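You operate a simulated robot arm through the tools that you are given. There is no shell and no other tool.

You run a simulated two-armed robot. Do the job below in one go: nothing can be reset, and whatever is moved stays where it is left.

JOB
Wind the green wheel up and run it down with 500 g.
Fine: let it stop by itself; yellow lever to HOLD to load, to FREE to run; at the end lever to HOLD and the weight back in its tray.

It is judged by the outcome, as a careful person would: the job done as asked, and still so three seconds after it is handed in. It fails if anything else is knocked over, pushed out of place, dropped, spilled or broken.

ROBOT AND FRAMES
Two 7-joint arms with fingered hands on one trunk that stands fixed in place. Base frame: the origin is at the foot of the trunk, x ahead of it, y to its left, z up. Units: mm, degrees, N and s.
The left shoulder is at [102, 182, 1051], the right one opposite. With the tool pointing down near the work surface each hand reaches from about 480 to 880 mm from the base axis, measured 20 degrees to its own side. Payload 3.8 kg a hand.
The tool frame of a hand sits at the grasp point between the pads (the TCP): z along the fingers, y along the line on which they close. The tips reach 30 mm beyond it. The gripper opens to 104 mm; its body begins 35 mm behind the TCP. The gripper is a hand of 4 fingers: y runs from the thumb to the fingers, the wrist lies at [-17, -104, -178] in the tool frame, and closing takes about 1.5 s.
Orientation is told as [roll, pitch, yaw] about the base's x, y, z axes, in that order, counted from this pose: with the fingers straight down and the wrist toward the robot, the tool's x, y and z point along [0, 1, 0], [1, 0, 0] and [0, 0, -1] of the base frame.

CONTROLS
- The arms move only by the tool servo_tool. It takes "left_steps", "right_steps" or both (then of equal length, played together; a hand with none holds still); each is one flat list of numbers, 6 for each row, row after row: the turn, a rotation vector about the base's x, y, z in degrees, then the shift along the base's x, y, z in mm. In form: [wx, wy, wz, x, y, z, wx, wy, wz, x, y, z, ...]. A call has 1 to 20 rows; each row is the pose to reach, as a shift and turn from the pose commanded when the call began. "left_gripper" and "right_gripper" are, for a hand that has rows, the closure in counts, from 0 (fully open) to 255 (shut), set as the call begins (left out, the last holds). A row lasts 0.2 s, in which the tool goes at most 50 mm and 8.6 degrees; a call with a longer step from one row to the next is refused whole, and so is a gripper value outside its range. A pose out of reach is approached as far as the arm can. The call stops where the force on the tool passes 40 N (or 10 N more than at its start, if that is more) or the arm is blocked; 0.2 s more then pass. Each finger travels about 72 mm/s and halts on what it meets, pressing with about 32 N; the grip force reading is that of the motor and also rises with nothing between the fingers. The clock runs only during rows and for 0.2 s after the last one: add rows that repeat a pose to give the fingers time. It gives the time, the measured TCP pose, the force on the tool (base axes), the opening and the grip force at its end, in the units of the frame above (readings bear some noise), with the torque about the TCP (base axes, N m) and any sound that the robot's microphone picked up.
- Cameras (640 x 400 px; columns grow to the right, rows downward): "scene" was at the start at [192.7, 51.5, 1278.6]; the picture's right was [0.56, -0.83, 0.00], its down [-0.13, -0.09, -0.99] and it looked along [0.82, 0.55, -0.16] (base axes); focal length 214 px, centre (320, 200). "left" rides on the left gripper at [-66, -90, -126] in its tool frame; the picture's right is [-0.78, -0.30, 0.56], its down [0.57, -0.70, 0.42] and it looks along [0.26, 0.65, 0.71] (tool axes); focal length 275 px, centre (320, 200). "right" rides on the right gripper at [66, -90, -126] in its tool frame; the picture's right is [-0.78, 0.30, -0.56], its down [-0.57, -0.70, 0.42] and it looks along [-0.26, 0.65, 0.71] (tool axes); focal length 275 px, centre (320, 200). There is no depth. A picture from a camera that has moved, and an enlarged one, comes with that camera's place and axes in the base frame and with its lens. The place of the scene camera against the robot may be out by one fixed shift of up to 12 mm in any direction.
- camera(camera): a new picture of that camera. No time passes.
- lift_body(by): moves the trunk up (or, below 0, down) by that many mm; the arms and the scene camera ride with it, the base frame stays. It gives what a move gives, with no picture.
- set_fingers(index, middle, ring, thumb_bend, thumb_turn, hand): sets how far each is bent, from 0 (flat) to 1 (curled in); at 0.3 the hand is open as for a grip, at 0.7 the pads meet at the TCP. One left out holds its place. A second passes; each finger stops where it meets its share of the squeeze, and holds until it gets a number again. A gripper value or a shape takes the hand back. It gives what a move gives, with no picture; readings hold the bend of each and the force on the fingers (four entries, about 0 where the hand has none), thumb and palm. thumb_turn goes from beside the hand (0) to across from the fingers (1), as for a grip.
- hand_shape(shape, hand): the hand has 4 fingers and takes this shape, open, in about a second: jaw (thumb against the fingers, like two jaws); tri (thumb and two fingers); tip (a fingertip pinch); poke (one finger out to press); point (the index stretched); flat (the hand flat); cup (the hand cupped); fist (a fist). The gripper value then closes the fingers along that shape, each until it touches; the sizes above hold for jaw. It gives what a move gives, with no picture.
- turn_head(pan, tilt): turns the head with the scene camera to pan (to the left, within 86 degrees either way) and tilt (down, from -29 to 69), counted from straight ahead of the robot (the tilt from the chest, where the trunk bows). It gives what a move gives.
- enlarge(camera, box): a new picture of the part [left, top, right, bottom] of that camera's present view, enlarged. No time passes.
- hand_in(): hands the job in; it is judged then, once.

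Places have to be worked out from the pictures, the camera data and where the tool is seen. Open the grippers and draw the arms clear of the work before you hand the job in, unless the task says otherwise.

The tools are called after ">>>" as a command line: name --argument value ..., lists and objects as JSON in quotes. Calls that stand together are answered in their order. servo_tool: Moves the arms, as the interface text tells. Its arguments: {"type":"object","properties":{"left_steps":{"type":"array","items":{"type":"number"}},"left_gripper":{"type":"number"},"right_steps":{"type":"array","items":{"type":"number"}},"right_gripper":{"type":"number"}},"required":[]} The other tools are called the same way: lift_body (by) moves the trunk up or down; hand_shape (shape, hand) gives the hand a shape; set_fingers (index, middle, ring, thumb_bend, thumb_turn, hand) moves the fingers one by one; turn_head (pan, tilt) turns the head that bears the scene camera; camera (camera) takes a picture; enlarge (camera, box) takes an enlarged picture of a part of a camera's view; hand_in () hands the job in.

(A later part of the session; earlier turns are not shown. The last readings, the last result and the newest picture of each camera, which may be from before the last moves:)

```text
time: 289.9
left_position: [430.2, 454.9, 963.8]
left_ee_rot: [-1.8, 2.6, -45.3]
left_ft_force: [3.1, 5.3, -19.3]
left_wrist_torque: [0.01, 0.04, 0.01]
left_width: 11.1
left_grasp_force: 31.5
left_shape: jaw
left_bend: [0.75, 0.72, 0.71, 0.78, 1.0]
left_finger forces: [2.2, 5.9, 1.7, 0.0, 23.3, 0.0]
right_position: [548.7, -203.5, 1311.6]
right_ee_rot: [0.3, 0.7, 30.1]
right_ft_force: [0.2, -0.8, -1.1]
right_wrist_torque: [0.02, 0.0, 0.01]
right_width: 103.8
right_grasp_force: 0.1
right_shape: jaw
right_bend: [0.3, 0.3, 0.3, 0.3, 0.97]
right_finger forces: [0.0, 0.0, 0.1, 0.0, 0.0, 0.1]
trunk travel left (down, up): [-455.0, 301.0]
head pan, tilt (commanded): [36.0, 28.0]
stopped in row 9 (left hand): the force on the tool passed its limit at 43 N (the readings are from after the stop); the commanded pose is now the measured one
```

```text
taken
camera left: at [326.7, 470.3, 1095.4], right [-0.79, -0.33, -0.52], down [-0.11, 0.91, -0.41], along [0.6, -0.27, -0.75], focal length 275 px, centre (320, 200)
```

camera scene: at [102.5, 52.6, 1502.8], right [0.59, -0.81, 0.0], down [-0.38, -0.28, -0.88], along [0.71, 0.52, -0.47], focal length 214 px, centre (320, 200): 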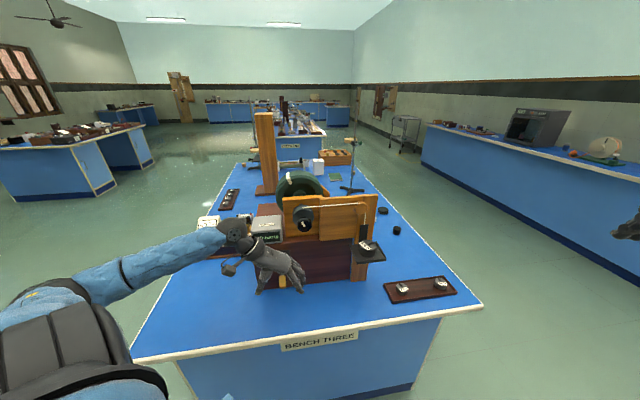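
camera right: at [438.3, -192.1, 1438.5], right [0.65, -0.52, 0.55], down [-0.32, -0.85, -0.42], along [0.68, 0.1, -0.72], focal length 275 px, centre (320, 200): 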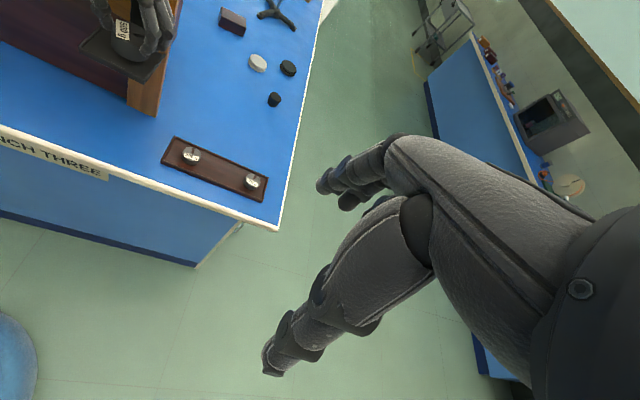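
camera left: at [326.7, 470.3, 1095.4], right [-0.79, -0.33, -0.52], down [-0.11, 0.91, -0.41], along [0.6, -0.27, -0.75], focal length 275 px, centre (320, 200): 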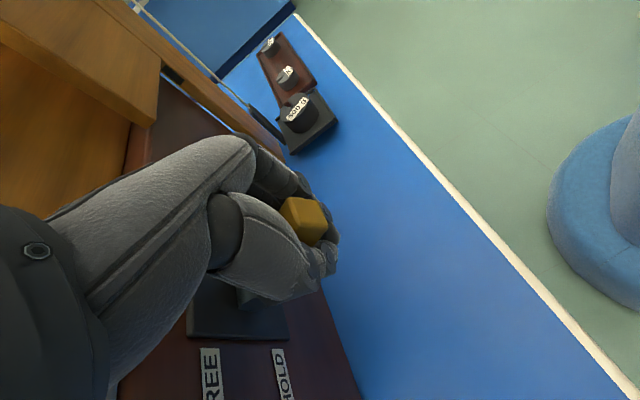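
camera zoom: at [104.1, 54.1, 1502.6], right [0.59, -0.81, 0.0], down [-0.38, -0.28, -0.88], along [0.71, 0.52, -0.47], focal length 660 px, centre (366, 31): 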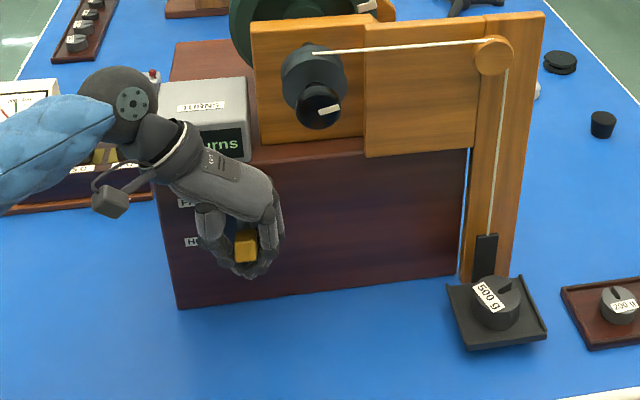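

The wheel ran and the pan went down with the weight still on it. I open the hand to let go of the lever, stay still, and let time pass.

>>> servo_tool --left_steps '[0, 0, 0, 0, 0, 0, 0, 0, 0, 0, 0, 0, 0, 0, 0, 0, 0, 0, 0, 0, 0, 0, 0, 0, 0, 0, 0, 0, 0, 0, 0, 0, 0, 0, 0, 0, 0, 0, 0, 0, 0, 0]' --left_gripper 0

>>> enlarge --camera "scene" --box '[210, 190, 400, 320]'

>>> camera --camera "left"

```text
time: 291.5
left_position: [430.7, 453.3, 967.4]
left_ee_rot: [-1.6, 2.2, -45.3]
left_ft_force: [0.5, 0.4, -0.1]
left_wrist_torque: [0.02, 0.01, -0.03]
left_width: 103.2
left_grasp_force: 0.0
left_shape: jaw
left_bend: [0.3, 0.3, 0.3, 0.3, 0.97]
left_finger forces: [0.0, 0.0, 0.0, 0.0, 0.1, 0.0]
right_position: [546.7, -204.6, 1311.3]
right_ee_rot: [0.3, 0.5, 30.2]
right_ft_force: [0.1, 0.2, 0.5]
right_wrist_torque: [0.01, 0.01, 0.03]
right_width: 103.8
right_grasp_force: 0.0
right_shape: jaw
right_bend: [0.3, 0.3, 0.3, 0.3, 0.97]
right_finger forces: [0.0, 0.0, 0.0, 0.0, 0.0, 0.0]
trunk travel left (down, up): [-455.0, 301.0]
head pan, tilt (commanded): [36.0, 28.0]
```

```text
3.08 times, centred on (305, 255) of scene
camera zoom: at [102.6, 53.0, 1502.7], right [0.59, -0.81, 0.0], down [-0.38, -0.28, -0.88], along [0.71, 0.52, -0.47], focal length 660 px, centre (366, 31)
```

zoom: 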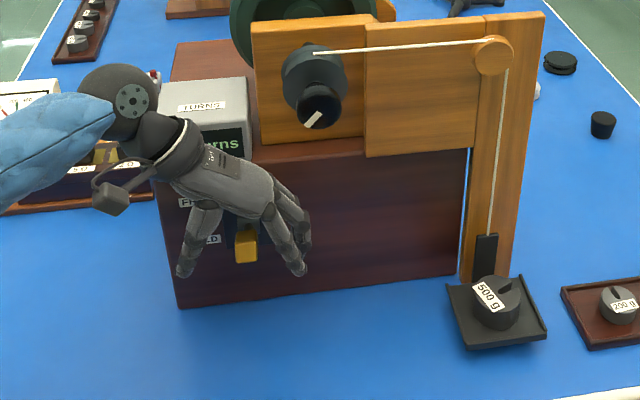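

```text
taken
camera left: at [326.1, 469.3, 1098.7], right [-0.78, -0.33, -0.52], down [-0.11, 0.9, -0.41], along [0.61, -0.27, -0.74], focal length 275 px, centre (320, 200)
```

left: 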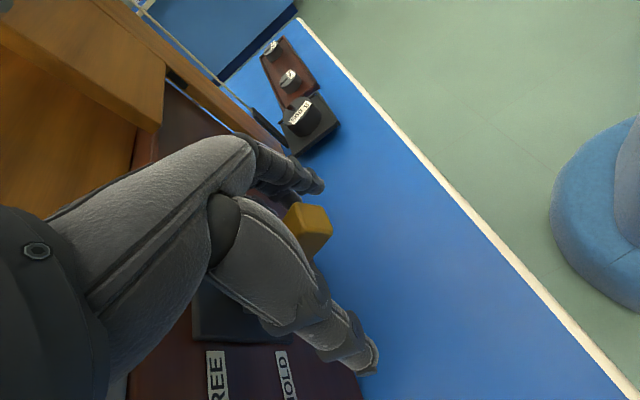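

The wheel is still turning (the knob mark moves), the pan rests at the bottom and the lever is up at FREE. I back the open hand straight out from the lever and keep watching.

>>> servo_tool --left_steps '[0, 0, 0, -10, -10, 0, 0, 0, 0, -22, -22, 0, 0, 0, 0, -36, -36, 0, 0, 0, 0, -52, -50, 0, 0, 0, 0, -66, -64, 0, 0, 0, 0, -78, -70, 10, 0, 0, 0, -88, -72, 30, 0, 0, 0, -98, -72, 55, 0, 0, 0, -108, -72, 80, 0, 0, 0, -118, -72, 100, 0, 0, 0, -118, -72, 100]'

>>> enlarge --camera "scene" --box '[210, 150, 400, 320]'

```text
time: 293.9
left_position: [310.7, 380.7, 1069.1]
left_ee_rot: [-1.6, 2.2, -45.4]
left_ft_force: [0.4, -0.1, -0.6]
left_wrist_torque: [-0.01, 0.01, 0.04]
left_width: 103.5
left_grasp_force: 0.1
left_shape: jaw
left_bend: [0.3, 0.3, 0.3, 0.3, 0.97]
left_finger forces: [0.0, 0.1, 0.1, 0.0, 0.0, 0.0]
right_position: [547.3, -203.6, 1311.6]
right_ee_rot: [0.3, 0.6, 30.0]
right_ft_force: [0.4, -0.7, -0.7]
right_wrist_torque: [-0.02, -0.03, 0.07]
right_width: 103.8
right_grasp_force: 0.2
right_shape: jaw
right_bend: [0.3, 0.3, 0.3, 0.3, 0.97]
right_finger forces: [0.1, 0.0, 0.0, 0.0, 0.1, 0.1]
trunk travel left (down, up): [-455.0, 301.0]
head pan, tilt (commanded): [36.0, 28.0]
```

```text
2.35 times, centred on (305, 235) of scene
camera zoom: at [102.8, 53.0, 1502.7], right [0.59, -0.81, 0.0], down [-0.38, -0.28, -0.88], along [0.71, 0.52, -0.47], focal length 505 px, centre (355, 118)
```

zoom: 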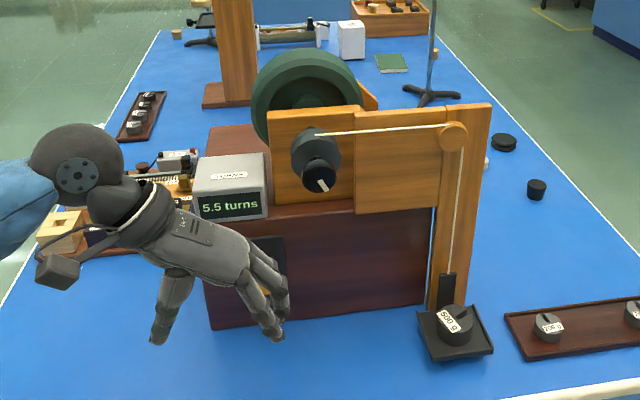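

The counter shows 5.5 turns and the wheel is still coasting freely. I hold still and wait for it to stop by itself.

>>> servo_tool --left_steps '[0, 0, 0, 0, 0, 0, 0, 0, 0, 0, 0, 0, 0, 0, 0, 0, 0, 0, 0, 0, 0, 0, 0, 0, 0, 0, 0, 0, 0, 0, 0, 0, 0, 0, 0, 0, 0, 0, 0, 0, 0, 0, 0, 0, 0, 0, 0, 0, 0, 0, 0, 0, 0, 0, 0, 0, 0, 0, 0, 0, 0, 0, 0, 0, 0, 0, 0, 0, 0, 0, 0, 0, 0, 0, 0, 0, 0, 0, 0, 0, 0, 0, 0, 0, 0, 0, 0, 0, 0, 0, 0, 0, 0, 0, 0, 0, 0, 0, 0, 0, 0, 0, 0, 0, 0, 0, 0, 0, 0, 0, 0, 0, 0, 0, 0, 0, 0, 0, 0, 0]'

>>> enlarge --camera "scene" --box '[250, 160, 350, 260]'

```text
time: 298.1
left_position: [312.0, 379.4, 1068.7]
left_ee_rot: [-1.6, 2.1, -45.3]
left_ft_force: [0.1, 0.4, -0.3]
left_wrist_torque: [-0.02, 0.03, -0.01]
left_width: 103.6
left_grasp_force: 0.0
left_shape: jaw
left_bend: [0.3, 0.3, 0.3, 0.3, 0.97]
left_finger forces: [0.0, 0.0, 0.1, 0.1, 0.0, 0.0]
right_position: [546.7, -203.3, 1312.3]
right_ee_rot: [0.4, 0.6, 30.1]
right_ft_force: [-0.8, -0.3, -0.6]
right_wrist_torque: [-0.01, -0.01, 0.01]
right_width: 103.6
right_grasp_force: 0.1
right_shape: jaw
right_bend: [0.3, 0.3, 0.3, 0.3, 0.97]
right_finger forces: [0.0, 0.1, 0.0, 0.1, 0.0, 0.1]
trunk travel left (down, up): [-455.0, 301.0]
head pan, tilt (commanded): [36.0, 28.0]
```

```text
4.00 times, centred on (300, 210) of scene
camera zoom: at [102.5, 52.9, 1502.8], right [0.59, -0.81, 0.0], down [-0.38, -0.28, -0.88], along [0.71, 0.52, -0.47], focal length 858 px, centre (400, 160)
```

zoom: 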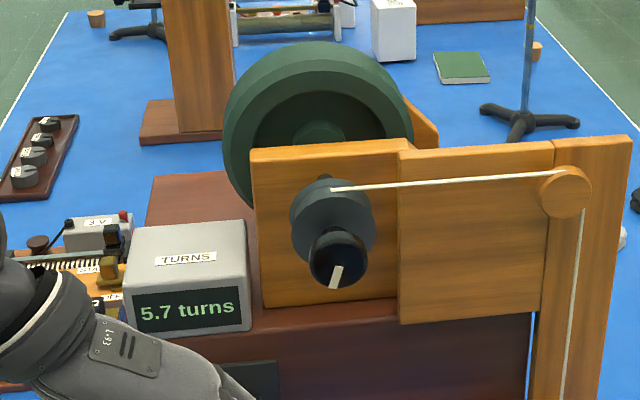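

The counter is at 5.7 turns, nearly stopped. I wait a few seconds more.

>>> servo_tool --left_steps '[0, 0, 0, 0, 0, 0, 0, 0, 0, 0, 0, 0, 0, 0, 0, 0, 0, 0, 0, 0, 0, 0, 0, 0, 0, 0, 0, 0, 0, 0, 0, 0, 0, 0, 0, 0, 0, 0, 0, 0, 0, 0, 0, 0, 0, 0, 0, 0, 0, 0, 0, 0, 0, 0, 0, 0, 0, 0, 0, 0, 0, 0, 0, 0, 0, 0, 0, 0, 0, 0, 0, 0, 0, 0, 0, 0, 0, 0, 0, 0, 0, 0, 0, 0, 0, 0, 0, 0, 0, 0, 0, 0, 0, 0, 0, 0, 0, 0, 0, 0, 0, 0, 0, 0, 0, 0, 0, 0, 0, 0, 0, 0, 0, 0, 0, 0, 0, 0, 0, 0]'

>>> enlarge --camera "scene" --box '[250, 160, 350, 260]'

```text
time: 302.3
left_position: [312.7, 380.1, 1068.1]
left_ee_rot: [-1.7, 2.3, -45.3]
left_ft_force: [0.3, -0.2, 0.4]
left_wrist_torque: [-0.03, -0.01, 0.01]
left_width: 103.5
left_grasp_force: 0.0
left_shape: jaw
left_bend: [0.3, 0.3, 0.3, 0.3, 0.97]
left_finger forces: [0.1, 0.0, 0.0, 0.0, 0.0, 0.1]
right_position: [547.6, -203.6, 1309.8]
right_ee_rot: [0.3, 0.7, 30.1]
right_ft_force: [0.6, 0.0, 0.7]
right_wrist_torque: [0.03, 0.01, -0.03]
right_width: 103.7
right_grasp_force: 0.0
right_shape: jaw
right_bend: [0.3, 0.3, 0.3, 0.3, 0.97]
right_finger forces: [0.0, 0.0, 0.0, 0.0, 0.0, 0.1]
trunk travel left (down, up): [-455.0, 301.0]
head pan, tilt (commanded): [36.0, 28.0]
```

```text
4.00 times, centred on (300, 210) of scene
camera zoom: at [102.5, 52.9, 1502.8], right [0.59, -0.81, 0.0], down [-0.38, -0.28, -0.88], along [0.71, 0.52, -0.47], focal length 858 px, centre (400, 160)
```

zoom: 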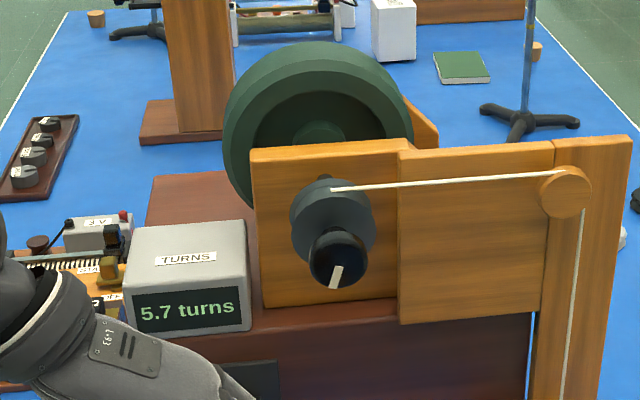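

The wheel has stopped by itself at 5.7 turns: both mark and counter are unchanged over 4 s. I return the left hand to the lever along the same path.

>>> servo_tool --left_steps '[0, 0, 0, 10, 0, -20, 0, 0, 0, 20, 0, -45, 0, 0, 0, 30, 0, -70, 0, 0, 0, 40, 2, -90, 0, 0, 0, 52, 8, -100, 0, 0, 0, 66, 22, -100, 0, 0, 0, 80, 36, -100, 0, 0, 0, 94, 50, -100, 0, 0, 0, 107, 62, -100, 0, 0, 0, 118, 72, -98, 0, 0, 0, 118, 72, -98]'

>>> camera --camera "left"

>>> enlarge --camera "scene" --box '[210, 190, 400, 320]'

```text
time: 304.7
left_position: [430.3, 454.4, 969.7]
left_ee_rot: [-1.5, 2.2, -45.4]
left_ft_force: [0.0, 0.8, 0.5]
left_wrist_torque: [-0.03, -0.01, -0.01]
left_width: 103.8
left_grasp_force: 0.0
left_shape: jaw
left_bend: [0.3, 0.3, 0.3, 0.3, 0.97]
left_finger forces: [0.1, 0.0, 0.0, 0.0, 0.0, 0.1]
right_position: [547.2, -203.6, 1311.3]
right_ee_rot: [0.3, 0.7, 30.1]
right_ft_force: [-0.3, -0.2, 0.7]
right_wrist_torque: [-0.02, 0.01, -0.03]
right_width: 104.1
right_grasp_force: 0.1
right_shape: jaw
right_bend: [0.3, 0.3, 0.3, 0.3, 0.97]
right_finger forces: [0.1, 0.0, 0.0, 0.0, 0.0, 0.1]
trunk travel left (down, up): [-455.0, 301.0]
head pan, tilt (commanded): [36.0, 28.0]
```

```text
taken
camera left: at [326.1, 471.7, 1100.7], right [-0.78, -0.33, -0.52], down [-0.11, 0.9, -0.41], along [0.61, -0.27, -0.74], focal length 275 px, centre (320, 200)
```

left: 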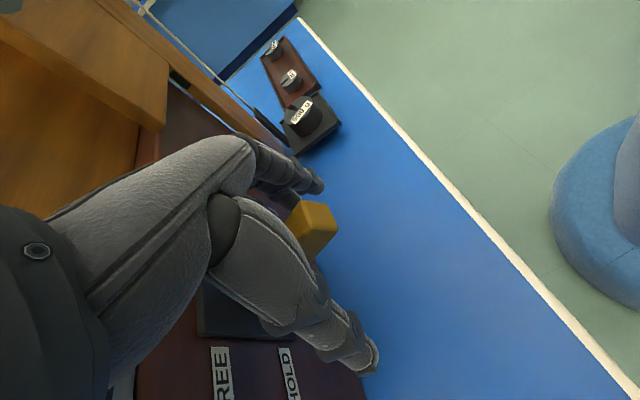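

```text
3.08 times, centred on (305, 255) of scene
camera zoom: at [102.3, 52.8, 1502.8], right [0.59, -0.81, 0.0], down [-0.38, -0.28, -0.88], along [0.71, 0.52, -0.47], focal length 660 px, centre (366, 31)
```

zoom: 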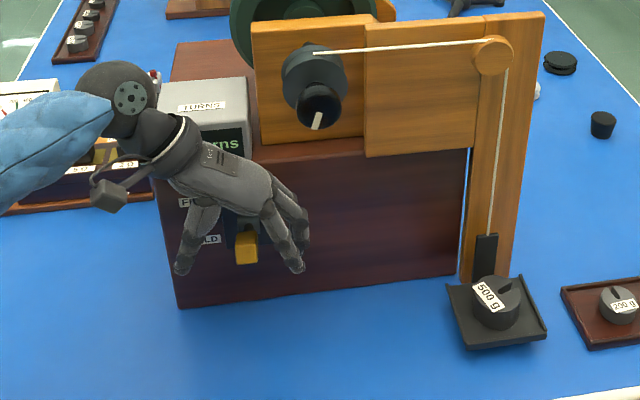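

The block is between the jaws. I close on it and move it down along the arc to HOLD.

>>> servo_tool --left_steps '[0, 0, 0, 0, 0, 0, 0, 0, 0, 0, 0, 0, 0, 0, 0, 0, 0, 0, 0, 0, 0, 0, 0, 0, 0, 0, 0, 0, 0, 0, 0, 0, 0, 0, 0, 0, 0, 0, 0, 0, 0, 0, 0, 0, 0, 0, 0, 0, 0, 0, 0, -1.6, -1.5, -6.5, 0, 0, 0, -2.7, -2.6, -13.3, 0, 0, 0, -3.3, -3.2, -19, 0, 0, 0, -3.5, -3.3, -24.7, 0, 0, 0, -3.3, -3.2, -30.5, 0, 0, 0, -2.7, -2.6, -36.2, 0, 0, 0, -1.9, -1.8, -41.8, 0, 0, 0, -0.6, -0.6, -47.3, 0, 0, 0, 1, 1, -52.6, 0, 0, 0, 2.5, 2.4, -56.7, 0, 0, 0, 2.5, 2.4, -56.7]' --left_gripper 255

>>> enlarge --camera "scene" --box '[210, 190, 400, 320]'

>>> camera --camera "left"

```text
time: 308.7
left_position: [432.1, 456.4, 912.5]
left_ee_rot: [-1.6, 2.0, -45.2]
left_ft_force: [-2.5, 12.9, 3.8]
left_wrist_torque: [0.02, -0.06, 0.13]
left_width: 11.6
left_grasp_force: 32.3
left_shape: jaw
left_bend: [0.74, 0.74, 0.72, 0.76, 1.0]
left_finger forces: [9.0, 0.0, 0.1, 0.0, 16.7, 0.1]
right_position: [546.9, -202.5, 1311.7]
right_ee_rot: [0.2, 0.6, 30.1]
right_ft_force: [-0.1, 0.0, 0.9]
right_wrist_torque: [-0.01, 0.02, 0.02]
right_width: 103.7
right_grasp_force: 0.0
right_shape: jaw
right_bend: [0.3, 0.3, 0.3, 0.3, 0.97]
right_finger forces: [0.1, 0.0, 0.0, 0.0, 0.0, 0.0]
trunk travel left (down, up): [-455.0, 301.0]
head pan, tilt (commanded): [36.0, 28.0]
```

```text
3.08 times, centred on (305, 255) of scene
camera zoom: at [101.9, 54.3, 1502.7], right [0.59, -0.81, 0.0], down [-0.38, -0.28, -0.88], along [0.71, 0.52, -0.47], focal length 660 px, centre (366, 31)
```

zoom: 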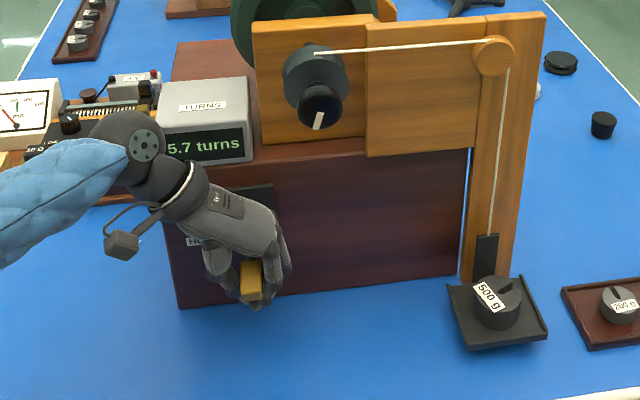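

```text
taken
camera left: at [326.6, 472.3, 1044.0], right [-0.78, -0.33, -0.52], down [-0.11, 0.9, -0.41], along [0.61, -0.27, -0.74], focal length 275 px, centre (320, 200)
```

left: 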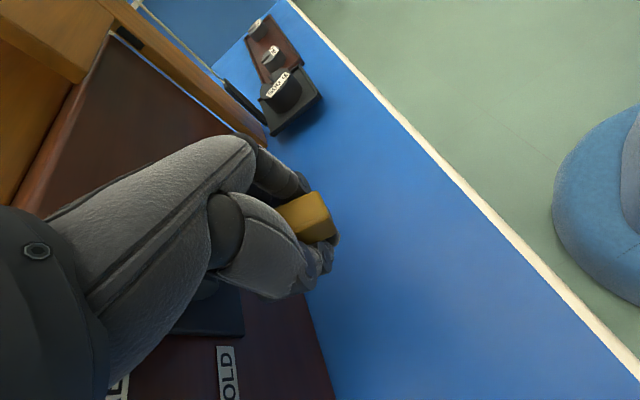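

The block is down at the HOLD position. I open the hand and back straight out to check the lever.

>>> servo_tool --left_steps '[0, 0, 0, 0, 0, 0, 0, 0, 0, 0, 0, 0, 0, 0, 0, 0, 0, 0, 0, 0, 0, 0, 0, 0, 0, 0, 0, 0, 0, 0, 0, 0, 0, 0, 0, 0, 0, 0, 0, -12, -12, 0, 0, 0, 0, -26, -26, 0, 0, 0, 0, -42, -42, 0, 0, 0, 0, -58, -57, 5, 0, 0, 0, -74, -70, 20, 0, 0, 0, -88, -80, 45, 0, 0, 0, -98, -85, 75, 0, 0, 0, -108, -88, 105, 0, 0, 0, -118, -88, 135, 0, 0, 0, -118, -88, 160, 0, 0, 0, -118, -88, 160]' --left_gripper 0

>>> enlarge --camera "scene" --box '[210, 170, 400, 320]'

>>> camera --camera "left"

```text
time: 312.3
left_position: [315.7, 368.5, 1072.8]
left_ee_rot: [-1.6, 2.1, -45.3]
left_ft_force: [-0.6, -0.1, 0.0]
left_wrist_torque: [0.0, 0.02, 0.0]
left_width: 103.9
left_grasp_force: 0.1
left_shape: jaw
left_bend: [0.3, 0.3, 0.3, 0.3, 0.97]
left_finger forces: [0.0, 0.0, 0.0, 0.1, 0.1, 0.1]
right_position: [547.2, -204.6, 1311.1]
right_ee_rot: [0.3, 0.6, 30.1]
right_ft_force: [0.3, 0.6, 0.2]
right_wrist_torque: [0.01, 0.02, -0.01]
right_width: 103.7
right_grasp_force: 0.1
right_shape: jaw
right_bend: [0.3, 0.3, 0.3, 0.3, 0.97]
right_finger forces: [0.1, 0.1, 0.1, 0.0, 0.0, 0.0]
trunk travel left (down, up): [-455.0, 301.0]
head pan, tilt (commanded): [36.0, 28.0]
```

```text
2.67 times, centred on (305, 245) of scene
camera zoom: at [102.3, 52.9, 1502.8], right [0.59, -0.81, 0.0], down [-0.38, -0.28, -0.88], along [0.71, 0.52, -0.47], focal length 572 px, centre (360, 80)
```

zoom: 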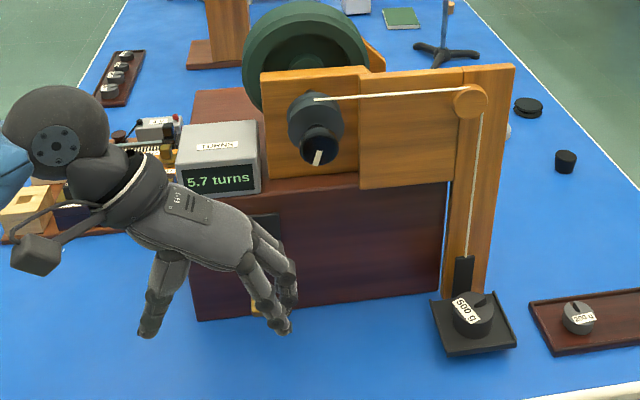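

```text
taken
camera left: at [210.9, 384.9, 1203.9], right [-0.78, -0.33, -0.52], down [-0.11, 0.9, -0.41], along [0.61, -0.27, -0.74], focal length 275 px, centre (320, 200)
```

left: 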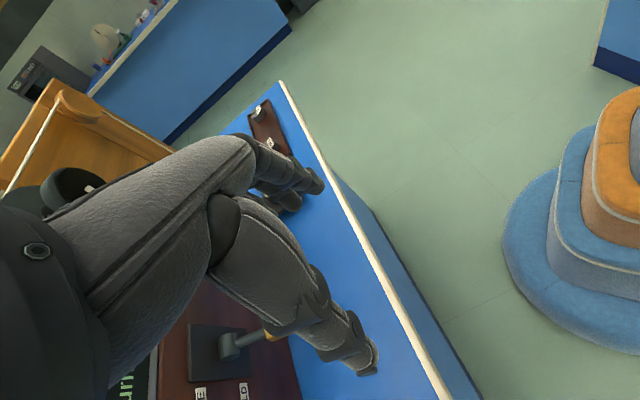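

The counter reads 5.7 turns and the lever block is down. To fetch the weight from the lowered pan I need a lower trunk, so I first move the left hand up and in front of the bench.

>>> servo_tool --left_steps '[0, 0, 0, 5, -20, 30, 0, 0, 0, 15, -40, 60, 0, 0, 0, 30, -62, 92, 0, 0, 0, 50, -84, 125, 0, 0, 0, 70, -106, 158, 0, 0, 0, 92, -128, 190, 0, 0, 0, 114, -148, 220, 0, 0, 0, 134, -168, 250, 0, 0, 0, 134, -168, 250]'

>>> enlarge --camera "scene" --box '[210, 170, 400, 320]'

```text
time: 314.3
left_position: [447.9, 199.5, 1322.6]
left_ee_rot: [-1.6, 2.2, -45.3]
left_ft_force: [0.1, 0.4, -0.8]
left_wrist_torque: [0.03, -0.02, 0.01]
left_width: 104.0
left_grasp_force: 0.1
left_shape: jaw
left_bend: [0.3, 0.3, 0.3, 0.3, 0.97]
left_finger forces: [0.1, 0.1, 0.1, 0.0, 0.1, 0.0]
right_position: [547.1, -202.9, 1311.3]
right_ee_rot: [0.3, 0.6, 30.1]
right_ft_force: [-0.3, 0.1, -0.4]
right_wrist_torque: [-0.02, -0.02, 0.01]
right_width: 103.5
right_grasp_force: 0.1
right_shape: jaw
right_bend: [0.3, 0.3, 0.3, 0.3, 0.97]
right_finger forces: [0.0, 0.0, 0.0, 0.1, 0.0, 0.1]
trunk travel left (down, up): [-455.0, 301.0]
head pan, tilt (commanded): [36.0, 28.0]
```

```text
2.67 times, centred on (305, 245) of scene
camera zoom: at [102.2, 53.5, 1502.7], right [0.59, -0.81, 0.0], down [-0.38, -0.28, -0.88], along [0.71, 0.52, -0.47], focal length 572 px, centre (360, 80)
```

zoom: 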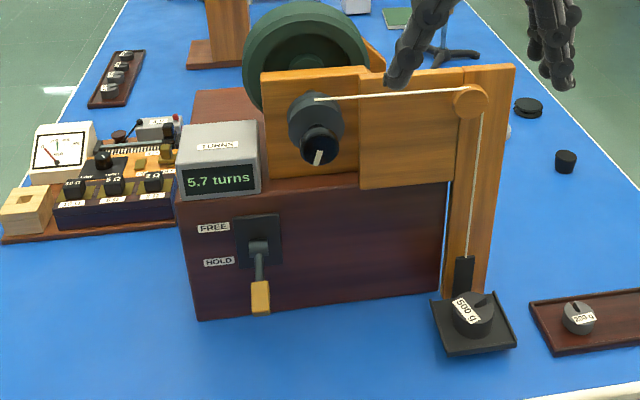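

The lever is clearly down at HOLD. I lower the trunk by 371 mm so both hands reach the pan and the tray.

>>> lift_body --by -371

>>> camera --camera "scene"

>>> camera --camera "left"

```text
time: 317.9
left_position: [447.8, 199.0, 951.2]
left_ee_rot: [-1.6, 2.1, -45.2]
left_ft_force: [-0.6, -0.3, 0.3]
left_wrist_torque: [-0.01, 0.0, 0.0]
left_width: 103.8
left_grasp_force: 0.1
left_shape: jaw
left_bend: [0.3, 0.3, 0.3, 0.3, 0.97]
left_finger forces: [0.0, 0.0, 0.0, 0.0, 0.1, 0.0]
right_position: [547.5, -204.5, 940.3]
right_ee_rot: [0.3, 0.6, 30.2]
right_ft_force: [-0.4, 0.8, 0.0]
right_wrist_torque: [0.01, 0.01, -0.01]
right_width: 103.8
right_grasp_force: 0.0
right_shape: jaw
right_bend: [0.3, 0.3, 0.3, 0.3, 0.97]
right_finger forces: [0.0, 0.0, 0.0, 0.0, 0.1, 0.0]
trunk travel left (down, up): [-84.0, 672.0]
head pan, tilt (commanded): [36.0, 28.0]
```

```text
taken
camera scene: at [258.5, 52.8, 1121.3], right [0.59, -0.81, 0.0], down [-0.38, -0.28, -0.88], along [0.71, 0.52, -0.47], focal length 214 px, centre (320, 200)
```

scene: 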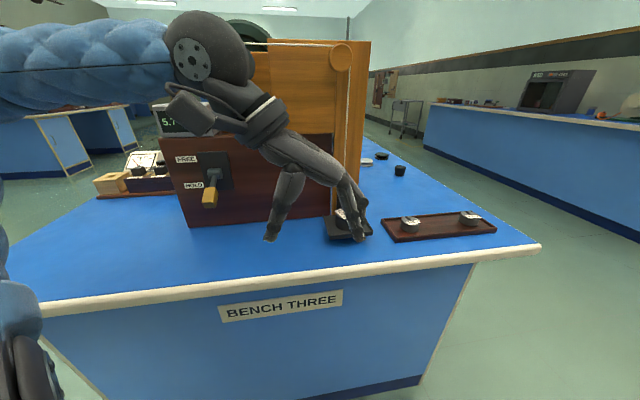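

```text
taken
camera left: at [344.2, 215.5, 1083.4], right [-0.78, -0.33, -0.52], down [-0.11, 0.9, -0.41], along [0.61, -0.27, -0.74], focal length 275 px, centre (320, 200)
```

left: 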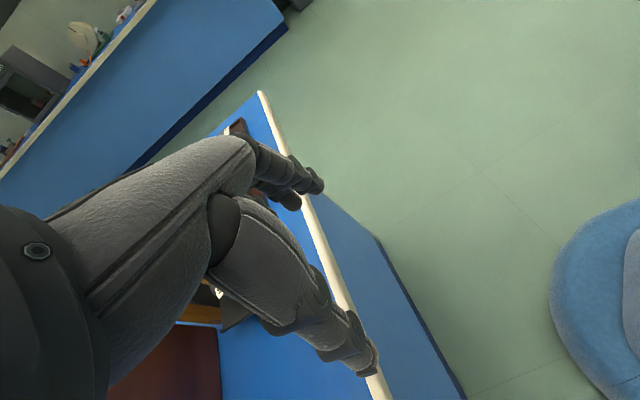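

Here the elbow flares out towards the knob, so this height is unsuitable for reaching the pan. I raise the trunk by 271 mm and lower the hand from there; that configuration cleared the apparatus before.

>>> lift_body --by 271

>>> servo_tool --left_steps '[0, 0, 0, 8, -2, -30, 0, 0, 0, 16, -4, -60, 0, 0, 0, 25, -6, -90, 0, 0, 0, 34, -8, -120, 0, 0, 0, 43, -10, -150, 0, 0, 0, 52, -12, -180, 0, 0, 0, 60, -14, -210, 0, 0, 0, 68, -16, -235, 0, 0, 0, 76, -18, -255, 0, 0, 0, 76, -18, -255]'

>>> camera --camera "scene"

>>> camera --camera "left"

```text
time: 320.6
left_position: [450.3, 199.9, 1223.0]
left_ee_rot: [-1.6, 2.2, -45.3]
left_ft_force: [-0.1, -0.1, -0.6]
left_wrist_torque: [0.01, 0.0, -0.02]
left_width: 104.0
left_grasp_force: 0.2
left_shape: jaw
left_bend: [0.3, 0.3, 0.3, 0.3, 0.97]
left_finger forces: [0.0, 0.1, 0.0, 0.0, 0.1, 0.1]
right_position: [546.7, -204.5, 1212.1]
right_ee_rot: [0.3, 0.7, 30.2]
right_ft_force: [-0.3, -0.8, 0.5]
right_wrist_torque: [0.0, 0.02, 0.03]
right_width: 103.6
right_grasp_force: 0.1
right_shape: jaw
right_bend: [0.3, 0.3, 0.3, 0.3, 0.97]
right_finger forces: [0.1, 0.0, 0.1, 0.1, 0.0, 0.0]
trunk travel left (down, up): [-355.0, 401.0]
head pan, tilt (commanded): [36.0, 28.0]
```

```text
time: 322.8
left_position: [524.5, 182.5, 968.6]
left_ee_rot: [-1.5, 2.0, -45.2]
left_ft_force: [0.4, -1.3, 0.7]
left_wrist_torque: [0.02, 0.0, 0.01]
left_width: 103.8
left_grasp_force: 0.1
left_shape: jaw
left_bend: [0.3, 0.3, 0.3, 0.3, 0.97]
left_finger forces: [0.1, 0.1, 0.1, 0.0, 0.0, 0.0]
right_position: [547.8, -203.7, 1211.3]
right_ee_rot: [0.3, 0.6, 30.1]
right_ft_force: [-0.5, 0.1, -0.9]
right_wrist_torque: [0.0, 0.02, 0.0]
right_width: 103.6
right_grasp_force: 0.1
right_shape: jaw
right_bend: [0.3, 0.3, 0.3, 0.3, 0.97]
right_finger forces: [0.1, 0.0, 0.0, 0.0, 0.1, 0.1]
trunk travel left (down, up): [-355.0, 401.0]
head pan, tilt (commanded): [36.0, 28.0]
```

```text
taken
camera scene: at [127.0, 52.8, 1402.0], right [0.59, -0.81, 0.0], down [-0.38, -0.28, -0.88], along [0.71, 0.52, -0.47], focal length 214 px, centre (320, 200)
```

scene: 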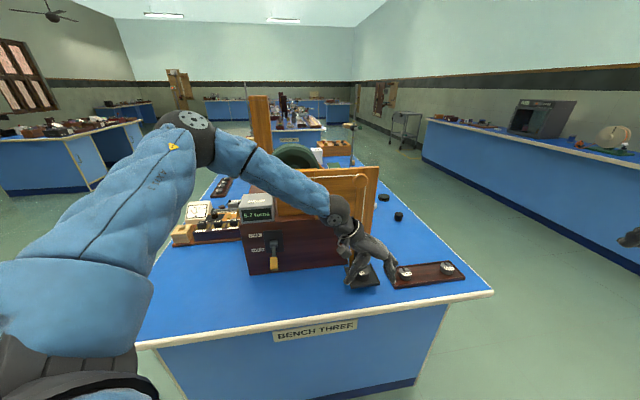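

```text
taken
camera left: at [419.1, 197.7, 1100.5], right [-0.78, -0.33, -0.52], down [-0.11, 0.9, -0.41], along [0.61, -0.27, -0.74], focal length 275 px, centre (320, 200)
```

left: 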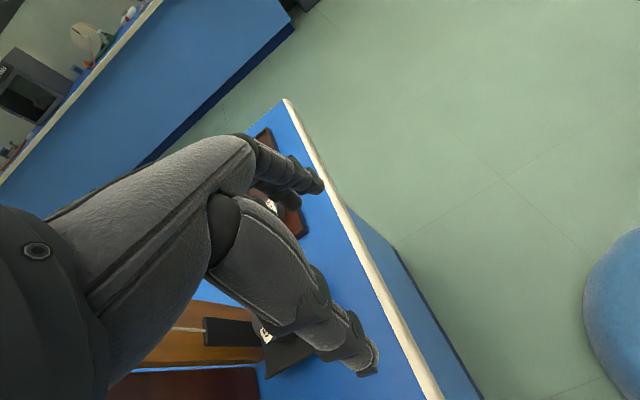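

The elbow is up high again and would pass close to the knob. Stretching the arm out to the right and coming back brought the elbow down earlier, so I do that again in front of the bench.

>>> servo_tool --left_steps '[0, 0, 6, 15, -16, 5, 0, 0, 12, 32, -32, 10, 0, 0, 18, 49, -48, 15, 0, 0, 24, 66, -64, 20, 0, 0, 30, 83, -80, 25, 0, 0, 36, 100, -96, 30, 0, 0, 42, 117, -112, 32, 0, 0, 48, 134, -128, 34, 0, 0, 54, 150, -145, 34, 0, 0, 60, 166, -162, 34, 0, 0, 60, 166, -162, 34]'

>>> camera --camera "scene"

```text
time: 325.2
left_position: [590.0, 163.8, 1049.1]
left_ee_rot: [-1.6, 2.1, 14.8]
left_ft_force: [0.7, 0.0, 1.3]
left_wrist_torque: [-0.01, -0.02, -0.02]
left_width: 103.7
left_grasp_force: 0.0
left_shape: jaw
left_bend: [0.3, 0.3, 0.3, 0.3, 0.97]
left_finger forces: [0.0, 0.1, 0.0, 0.0, 0.0, 0.0]
left hand out of reach, approached as far as the arm can: row 4, 5, 6, 7, 8, 9, 10, 11
right_position: [547.3, -204.2, 1211.1]
right_ee_rot: [0.4, 0.5, 30.1]
right_ft_force: [-0.5, 0.1, 0.5]
right_wrist_torque: [0.02, 0.02, -0.01]
right_width: 104.1
right_grasp_force: 0.1
right_shape: jaw
right_bend: [0.3, 0.3, 0.3, 0.3, 0.97]
right_finger forces: [0.0, 0.1, 0.0, 0.0, 0.0, 0.1]
trunk travel left (down, up): [-355.0, 401.0]
head pan, tilt (commanded): [36.0, 28.0]
```

```text
taken
camera scene: at [127.4, 52.8, 1401.9], right [0.59, -0.81, 0.0], down [-0.38, -0.28, -0.88], along [0.71, 0.52, -0.47], focal length 214 px, centre (320, 200)
```

scene: 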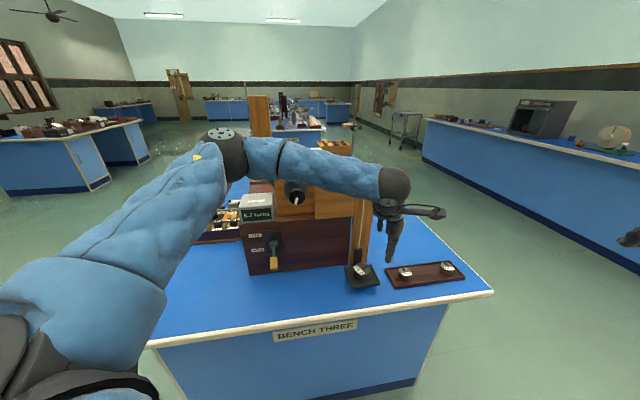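

At this trunk height the elbow stays well away from the knob by my estimate (over 30 mm spare). I turn the hand back to close along the face, in front of the pan.

>>> servo_tool --left_steps '[0, 0, -7.5, -4, -2, -6, 0, 0, -15, -8, -4, -12, 0, 0, -22.5, -12, -5, -18, 0, 0, -30, -16, -5, -25, 0, 0, -37.5, -20, -5, -32, 0, 0, -45, -24, -5, -40, 0, 0, -52.5, -27, -4, -46, 0, 0, -60, -30, -4, -52, 0, 0, -60, -30, -4, -52]'

>>> camera --camera "scene"

>>> camera --camera "left"

```text
time: 327.2
left_position: [554.7, 171.2, 992.3]
left_ee_rot: [-1.6, 2.2, -45.4]
left_ft_force: [0.3, 0.3, 0.5]
left_wrist_torque: [-0.01, 0.02, 0.0]
left_width: 104.0
left_grasp_force: 0.1
left_shape: jaw
left_bend: [0.3, 0.3, 0.3, 0.3, 0.97]
left_finger forces: [0.0, 0.0, 0.0, 0.0, 0.1, 0.0]
right_position: [547.2, -204.4, 1211.7]
right_ee_rot: [0.3, 0.6, 30.1]
right_ft_force: [0.0, 0.5, 0.3]
right_wrist_torque: [0.0, 0.0, 0.01]
right_width: 103.8
right_grasp_force: 0.0
right_shape: jaw
right_bend: [0.3, 0.3, 0.3, 0.3, 0.97]
right_finger forces: [0.0, 0.1, 0.1, 0.0, 0.1, 0.0]
trunk travel left (down, up): [-355.0, 401.0]
head pan, tilt (commanded): [36.0, 28.0]
```

```text
taken
camera scene: at [127.2, 52.6, 1402.0], right [0.59, -0.81, 0.0], down [-0.38, -0.28, -0.88], along [0.71, 0.52, -0.47], focal length 214 px, centre (320, 200)
```

scene: 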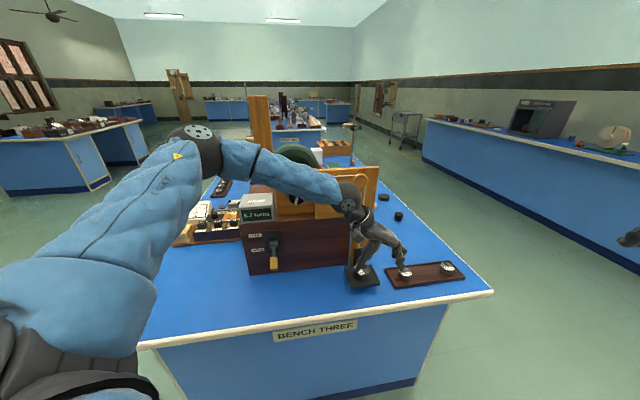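

```text
taken
camera left: at [450.2, 188.3, 1122.9], right [-0.78, -0.33, -0.52], down [-0.11, 0.9, -0.41], along [0.61, -0.27, -0.74], focal length 275 px, centre (320, 200)
```

left: 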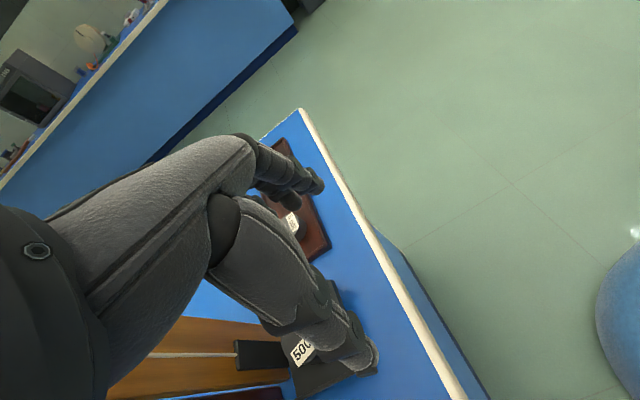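

The posture is fine. I move over the pan in small steps, to the same x-y at which the weight was released.

>>> servo_tool --left_steps '[0, 0, 0, 8, 10, -4, 0, 0, 0, 16, 20, -8, 0, 0, 0, 24, 30, -12, 0, 0, 0, 32, 40, -18, 0, 0, 0, 40, 50, -24, 0, 0, 0, 48, 60, -30, 0, 0, 0, 54, 67, -36, 0, 0, 0, 59, 71.7, -42, 0, 0, 0, 59, 71.7, -42]'

>>> camera --camera "scene"

>>> camera --camera "left"

>>> enlarge --camera "scene" --box '[320, 200, 430, 300]'

```text
time: 329.2
left_position: [611.6, 231.7, 969.7]
left_ee_rot: [-0.2, 1.0, -45.6]
left_ft_force: [0.2, 0.3, 0.6]
left_wrist_torque: [0.03, -0.02, 0.02]
left_width: 103.7
left_grasp_force: 0.1
left_shape: jaw
left_bend: [0.3, 0.3, 0.3, 0.3, 0.97]
left_finger forces: [0.0, 0.0, 0.0, 0.0, 0.0, 0.0]
right_position: [539.1, -213.5, 1214.0]
right_ee_rot: [0.5, 0.0, 30.1]
right_ft_force: [0.8, -0.3, -0.5]
right_wrist_torque: [-0.01, 0.0, -0.01]
right_width: 103.9
right_grasp_force: 0.0
right_shape: jaw
right_bend: [0.3, 0.3, 0.3, 0.3, 0.97]
right_finger forces: [0.0, 0.0, 0.1, 0.0, 0.0, 0.0]
trunk travel left (down, up): [-355.0, 401.0]
head pan, tilt (commanded): [36.0, 28.0]
```

```text
taken
camera scene: at [117.7, 41.2, 1403.9], right [0.59, -0.81, 0.0], down [-0.37, -0.27, -0.89], along [0.72, 0.52, -0.46], focal length 214 px, centre (320, 200)
```

scene: 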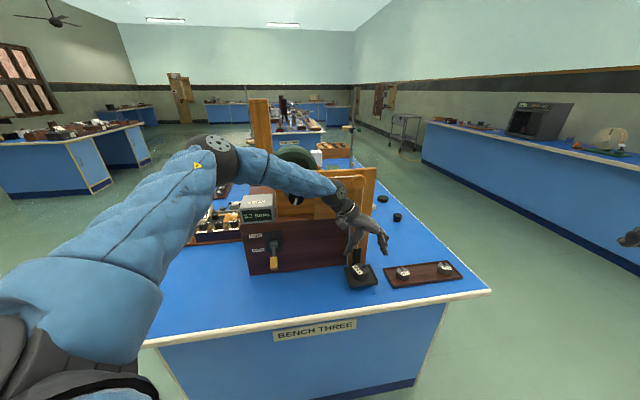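

```text
taken
camera left: at [503.4, 247.8, 1097.7], right [-0.77, -0.33, -0.55], down [-0.09, 0.91, -0.41], along [0.63, -0.27, -0.72], focal length 275 px, centre (320, 200)
```

left: 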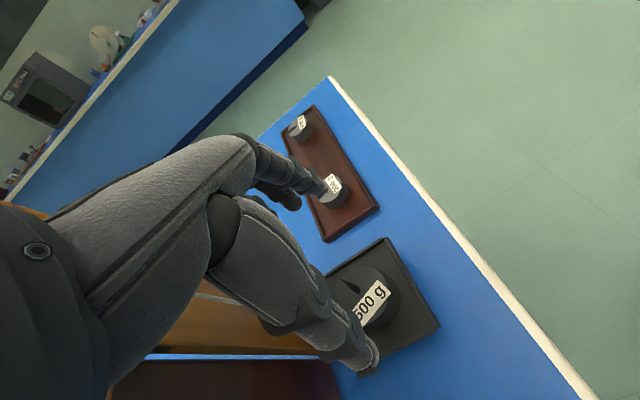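

```text
4.00 times, centred on (375, 250) of scene
camera zoom: at [117.7, 41.2, 1403.9], right [0.59, -0.81, 0.0], down [-0.37, -0.27, -0.89], along [0.72, 0.52, -0.46], focal length 858 px, centre (100, 0)
```

zoom: 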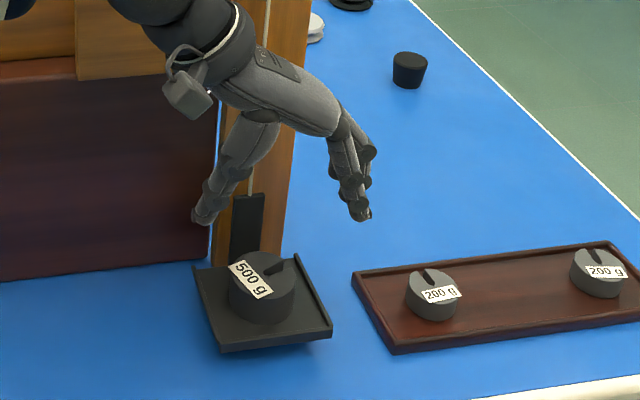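

The robot was pushed back about 12 mm again, so the forearm is touching something, most likely the knob. I back out at once.

>>> servo_tool --left_steps '[0, 0, 0, -10, -14, 4, 0, 0, 0, -22, -28, 8, 0, 0, 0, -34, -42, 12, 0, 0, 0, -46, -56, 16, 0, 0, 0, -58, -68, 20, 0, 0, 0, -58, -68, 20]'

>>> camera --camera "scene"

>>> enlarge --camera "scene" --box '[180, 120, 400, 300]'

```text
time: 330.6
left_position: [552.6, 175.8, 966.5]
left_ee_rot: [-1.6, 2.2, -45.2]
left_ft_force: [-0.3, -0.3, 0.0]
left_wrist_torque: [0.01, 0.02, -0.02]
left_width: 103.8
left_grasp_force: 0.0
left_shape: jaw
left_bend: [0.3, 0.3, 0.3, 0.3, 0.97]
left_finger forces: [0.0, 0.1, 0.1, 0.1, 0.0, 0.0]
right_position: [547.5, -203.9, 1211.1]
right_ee_rot: [0.3, 0.6, 30.1]
right_ft_force: [-0.1, 0.3, 0.2]
right_wrist_torque: [0.0, -0.01, 0.0]
right_width: 103.5
right_grasp_force: 0.0
right_shape: jaw
right_bend: [0.3, 0.3, 0.3, 0.3, 0.97]
right_finger forces: [0.0, 0.0, 0.0, 0.0, 0.1, 0.0]
trunk travel left (down, up): [-355.0, 401.0]
head pan, tilt (commanded): [36.0, 28.0]
```

```text
taken
camera scene: at [127.4, 53.0, 1401.9], right [0.59, -0.81, 0.0], down [-0.38, -0.28, -0.88], along [0.71, 0.52, -0.47], focal length 214 px, centre (320, 200)
```

scene: 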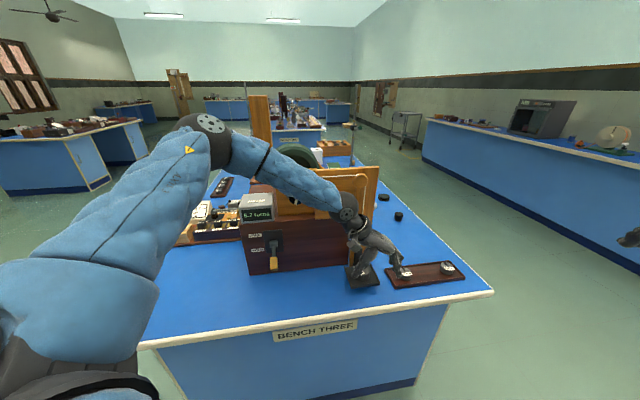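

```text
2.22 times, centred on (290, 210) of scene
camera zoom: at [127.4, 53.0, 1401.9], right [0.59, -0.81, 0.0], down [-0.38, -0.28, -0.88], along [0.71, 0.52, -0.47], focal length 477 px, centre (387, 178)
```

zoom: 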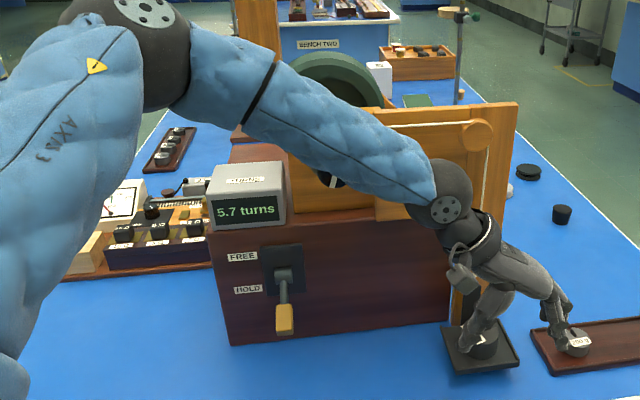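

The apparatus is unchanged and the lever is at HOLD. I raise the trunk by 60 mm for a straighter arm and turn the hand 20° so the wrist and forearm stay further out from the knob.

>>> lift_body --by 60

>>> servo_tool --left_steps '[0, 0, 5, 4, 0, -8, 0, 0, 10, 8, 0, -16, 0, 0, 15, 12, 0, -24, 0, 0, 20, 16, 0, -32, 0, 0, 20, 16, 0, -32]'

>>> servo_tool --left_steps '[0, 0, 0, 6, 8, -2, 0, 0, 0, 12, 16, -4, 0, 0, 0, 18, 25, -6, 0, 0, 0, 24, 34, -8, 0, 0, 0, 24, 34, -8]'

>>> camera --camera "scene"

```text
time: 331.6
left_position: [555.4, 175.5, 1028.6]
left_ee_rot: [-1.5, 2.2, -45.2]
left_ft_force: [-0.7, -1.0, 0.4]
left_wrist_torque: [0.01, 0.0, 0.02]
left_width: 104.1
left_grasp_force: 0.1
left_shape: jaw
left_bend: [0.3, 0.3, 0.3, 0.3, 0.97]
left_finger forces: [0.0, 0.1, 0.0, 0.0, 0.1, 0.1]
right_position: [548.8, -203.7, 1271.8]
right_ee_rot: [0.3, 0.7, 30.3]
right_ft_force: [-0.5, 0.4, -0.6]
right_wrist_torque: [0.02, 0.01, -0.02]
right_width: 103.9
right_grasp_force: 0.1
right_shape: jaw
right_bend: [0.3, 0.3, 0.3, 0.3, 0.97]
right_finger forces: [0.0, 0.0, 0.0, 0.1, 0.0, 0.1]
trunk travel left (down, up): [-415.0, 341.0]
head pan, tilt (commanded): [36.0, 28.0]
```

```text
time: 332.8
left_position: [570.8, 176.5, 995.9]
left_ee_rot: [-1.6, 2.1, -25.3]
left_ft_force: [-0.4, -0.1, -0.8]
left_wrist_torque: [0.01, 0.0, 0.0]
left_width: 103.7
left_grasp_force: 0.1
left_shape: jaw
left_bend: [0.3, 0.3, 0.3, 0.3, 0.97]
left_finger forces: [0.1, 0.0, 0.0, 0.0, 0.1, 0.1]
right_position: [546.8, -204.1, 1271.7]
right_ee_rot: [0.2, 0.6, 30.1]
right_ft_force: [-0.6, -0.4, -0.4]
right_wrist_torque: [0.03, 0.03, 0.0]
right_width: 103.6
right_grasp_force: 0.1
right_shape: jaw
right_bend: [0.3, 0.3, 0.3, 0.3, 0.97]
right_finger forces: [0.1, 0.0, 0.1, 0.0, 0.0, 0.1]
trunk travel left (down, up): [-415.0, 341.0]
head pan, tilt (commanded): [36.0, 28.0]
```

```text
time: 334.0
left_position: [592.9, 211.3, 987.7]
left_ee_rot: [-1.6, 2.2, -25.3]
left_ft_force: [-0.1, -0.2, -0.4]
left_wrist_torque: [0.01, -0.05, 0.0]
left_width: 104.1
left_grasp_force: 0.1
left_shape: jaw
left_bend: [0.3, 0.3, 0.3, 0.3, 0.97]
left_finger forces: [0.0, 0.0, 0.0, 0.0, 0.0, 0.0]
right_position: [546.8, -205.5, 1272.2]
right_ee_rot: [0.3, 0.6, 30.1]
right_ft_force: [-0.6, 0.5, 0.5]
right_wrist_torque: [0.0, 0.02, 0.05]
right_width: 103.8
right_grasp_force: 0.1
right_shape: jaw
right_bend: [0.3, 0.3, 0.3, 0.3, 0.97]
right_finger forces: [0.0, 0.0, 0.0, 0.0, 0.1, 0.0]
trunk travel left (down, up): [-415.0, 341.0]
head pan, tilt (commanded): [36.0, 28.0]
```

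```text
taken
camera scene: at [110.9, 52.7, 1462.5], right [0.59, -0.81, 0.0], down [-0.38, -0.28, -0.88], along [0.71, 0.52, -0.47], focal length 214 px, centre (320, 200)
```

scene: 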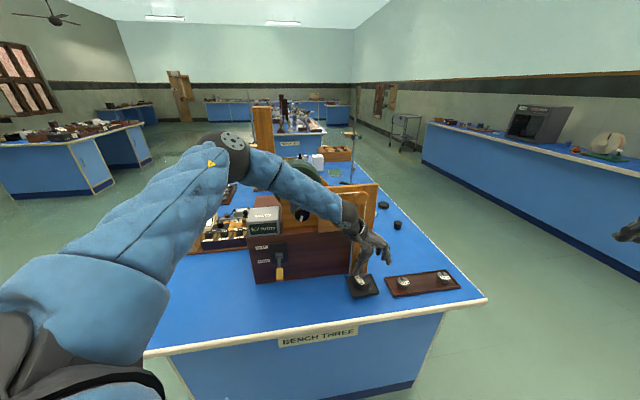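

No contact so far: the camera pose is steady. I complete the move over the weight in small steps.

>>> servo_tool --left_steps '[0, 0, 0, 5, 8, -4, 0, 0, 0, 10, 16, -8, 0, 0, 0, 16, 24, -14, 0, 0, 0, 21, 31.6, -20, 0, 0, 0, 21, 31.6, -20]'

>>> camera --camera "left"

>>> enlarge --camera "scene" --box '[250, 150, 430, 310]'

```text
time: 335.2
left_position: [605.3, 248.7, 977.4]
left_ee_rot: [-1.5, 2.1, -25.3]
left_ft_force: [-0.7, -0.2, 0.0]
left_wrist_torque: [0.01, -0.05, 0.0]
left_width: 103.8
left_grasp_force: 0.0
left_shape: jaw
left_bend: [0.3, 0.3, 0.3, 0.3, 0.97]
left_finger forces: [0.1, 0.0, 0.0, 0.0, 0.0, 0.0]
left hand out of reach, approached as far as the arm can: row 2, 3, 4, 5
right_position: [547.0, -205.4, 1272.3]
right_ee_rot: [0.3, 0.6, 30.1]
right_ft_force: [0.4, -0.3, -0.7]
right_wrist_torque: [-0.03, 0.0, 0.03]
right_width: 104.0
right_grasp_force: 0.0
right_shape: jaw
right_bend: [0.3, 0.3, 0.3, 0.3, 0.97]
right_finger forces: [0.0, 0.0, 0.1, 0.0, 0.1, 0.0]
trunk travel left (down, up): [-415.0, 341.0]
head pan, tilt (commanded): [36.0, 28.0]
```

```text
taken
camera left: at [500.8, 228.0, 1107.9], right [-0.62, -0.58, -0.52], down [-0.41, 0.81, -0.41], along [0.67, -0.04, -0.74], focal length 275 px, centre (320, 200)
```

left: 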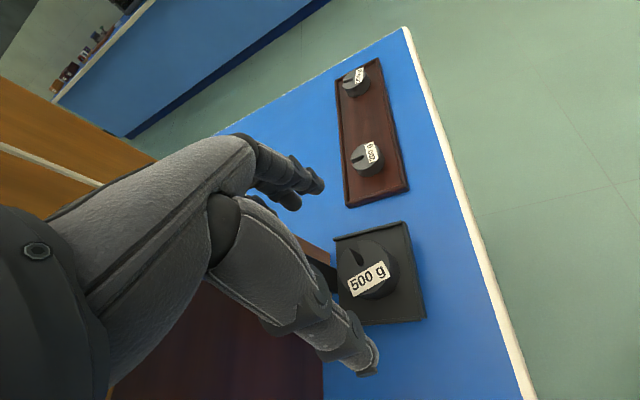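

```text
2.50 times, centred on (340, 230) of scene
camera zoom: at [110.9, 52.7, 1462.5], right [0.59, -0.81, 0.0], down [-0.38, -0.28, -0.88], along [0.71, 0.52, -0.47], focal length 536 px, centre (270, 125)
```

zoom: 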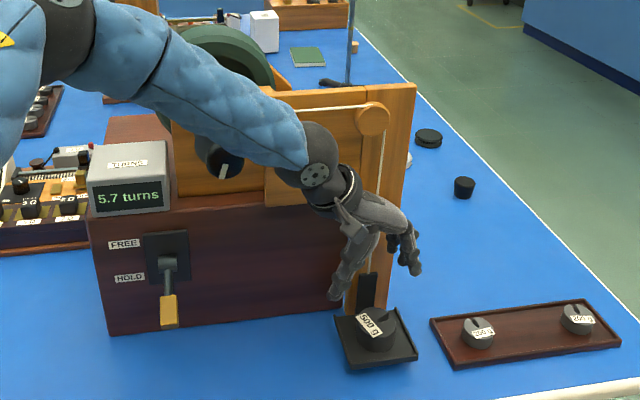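

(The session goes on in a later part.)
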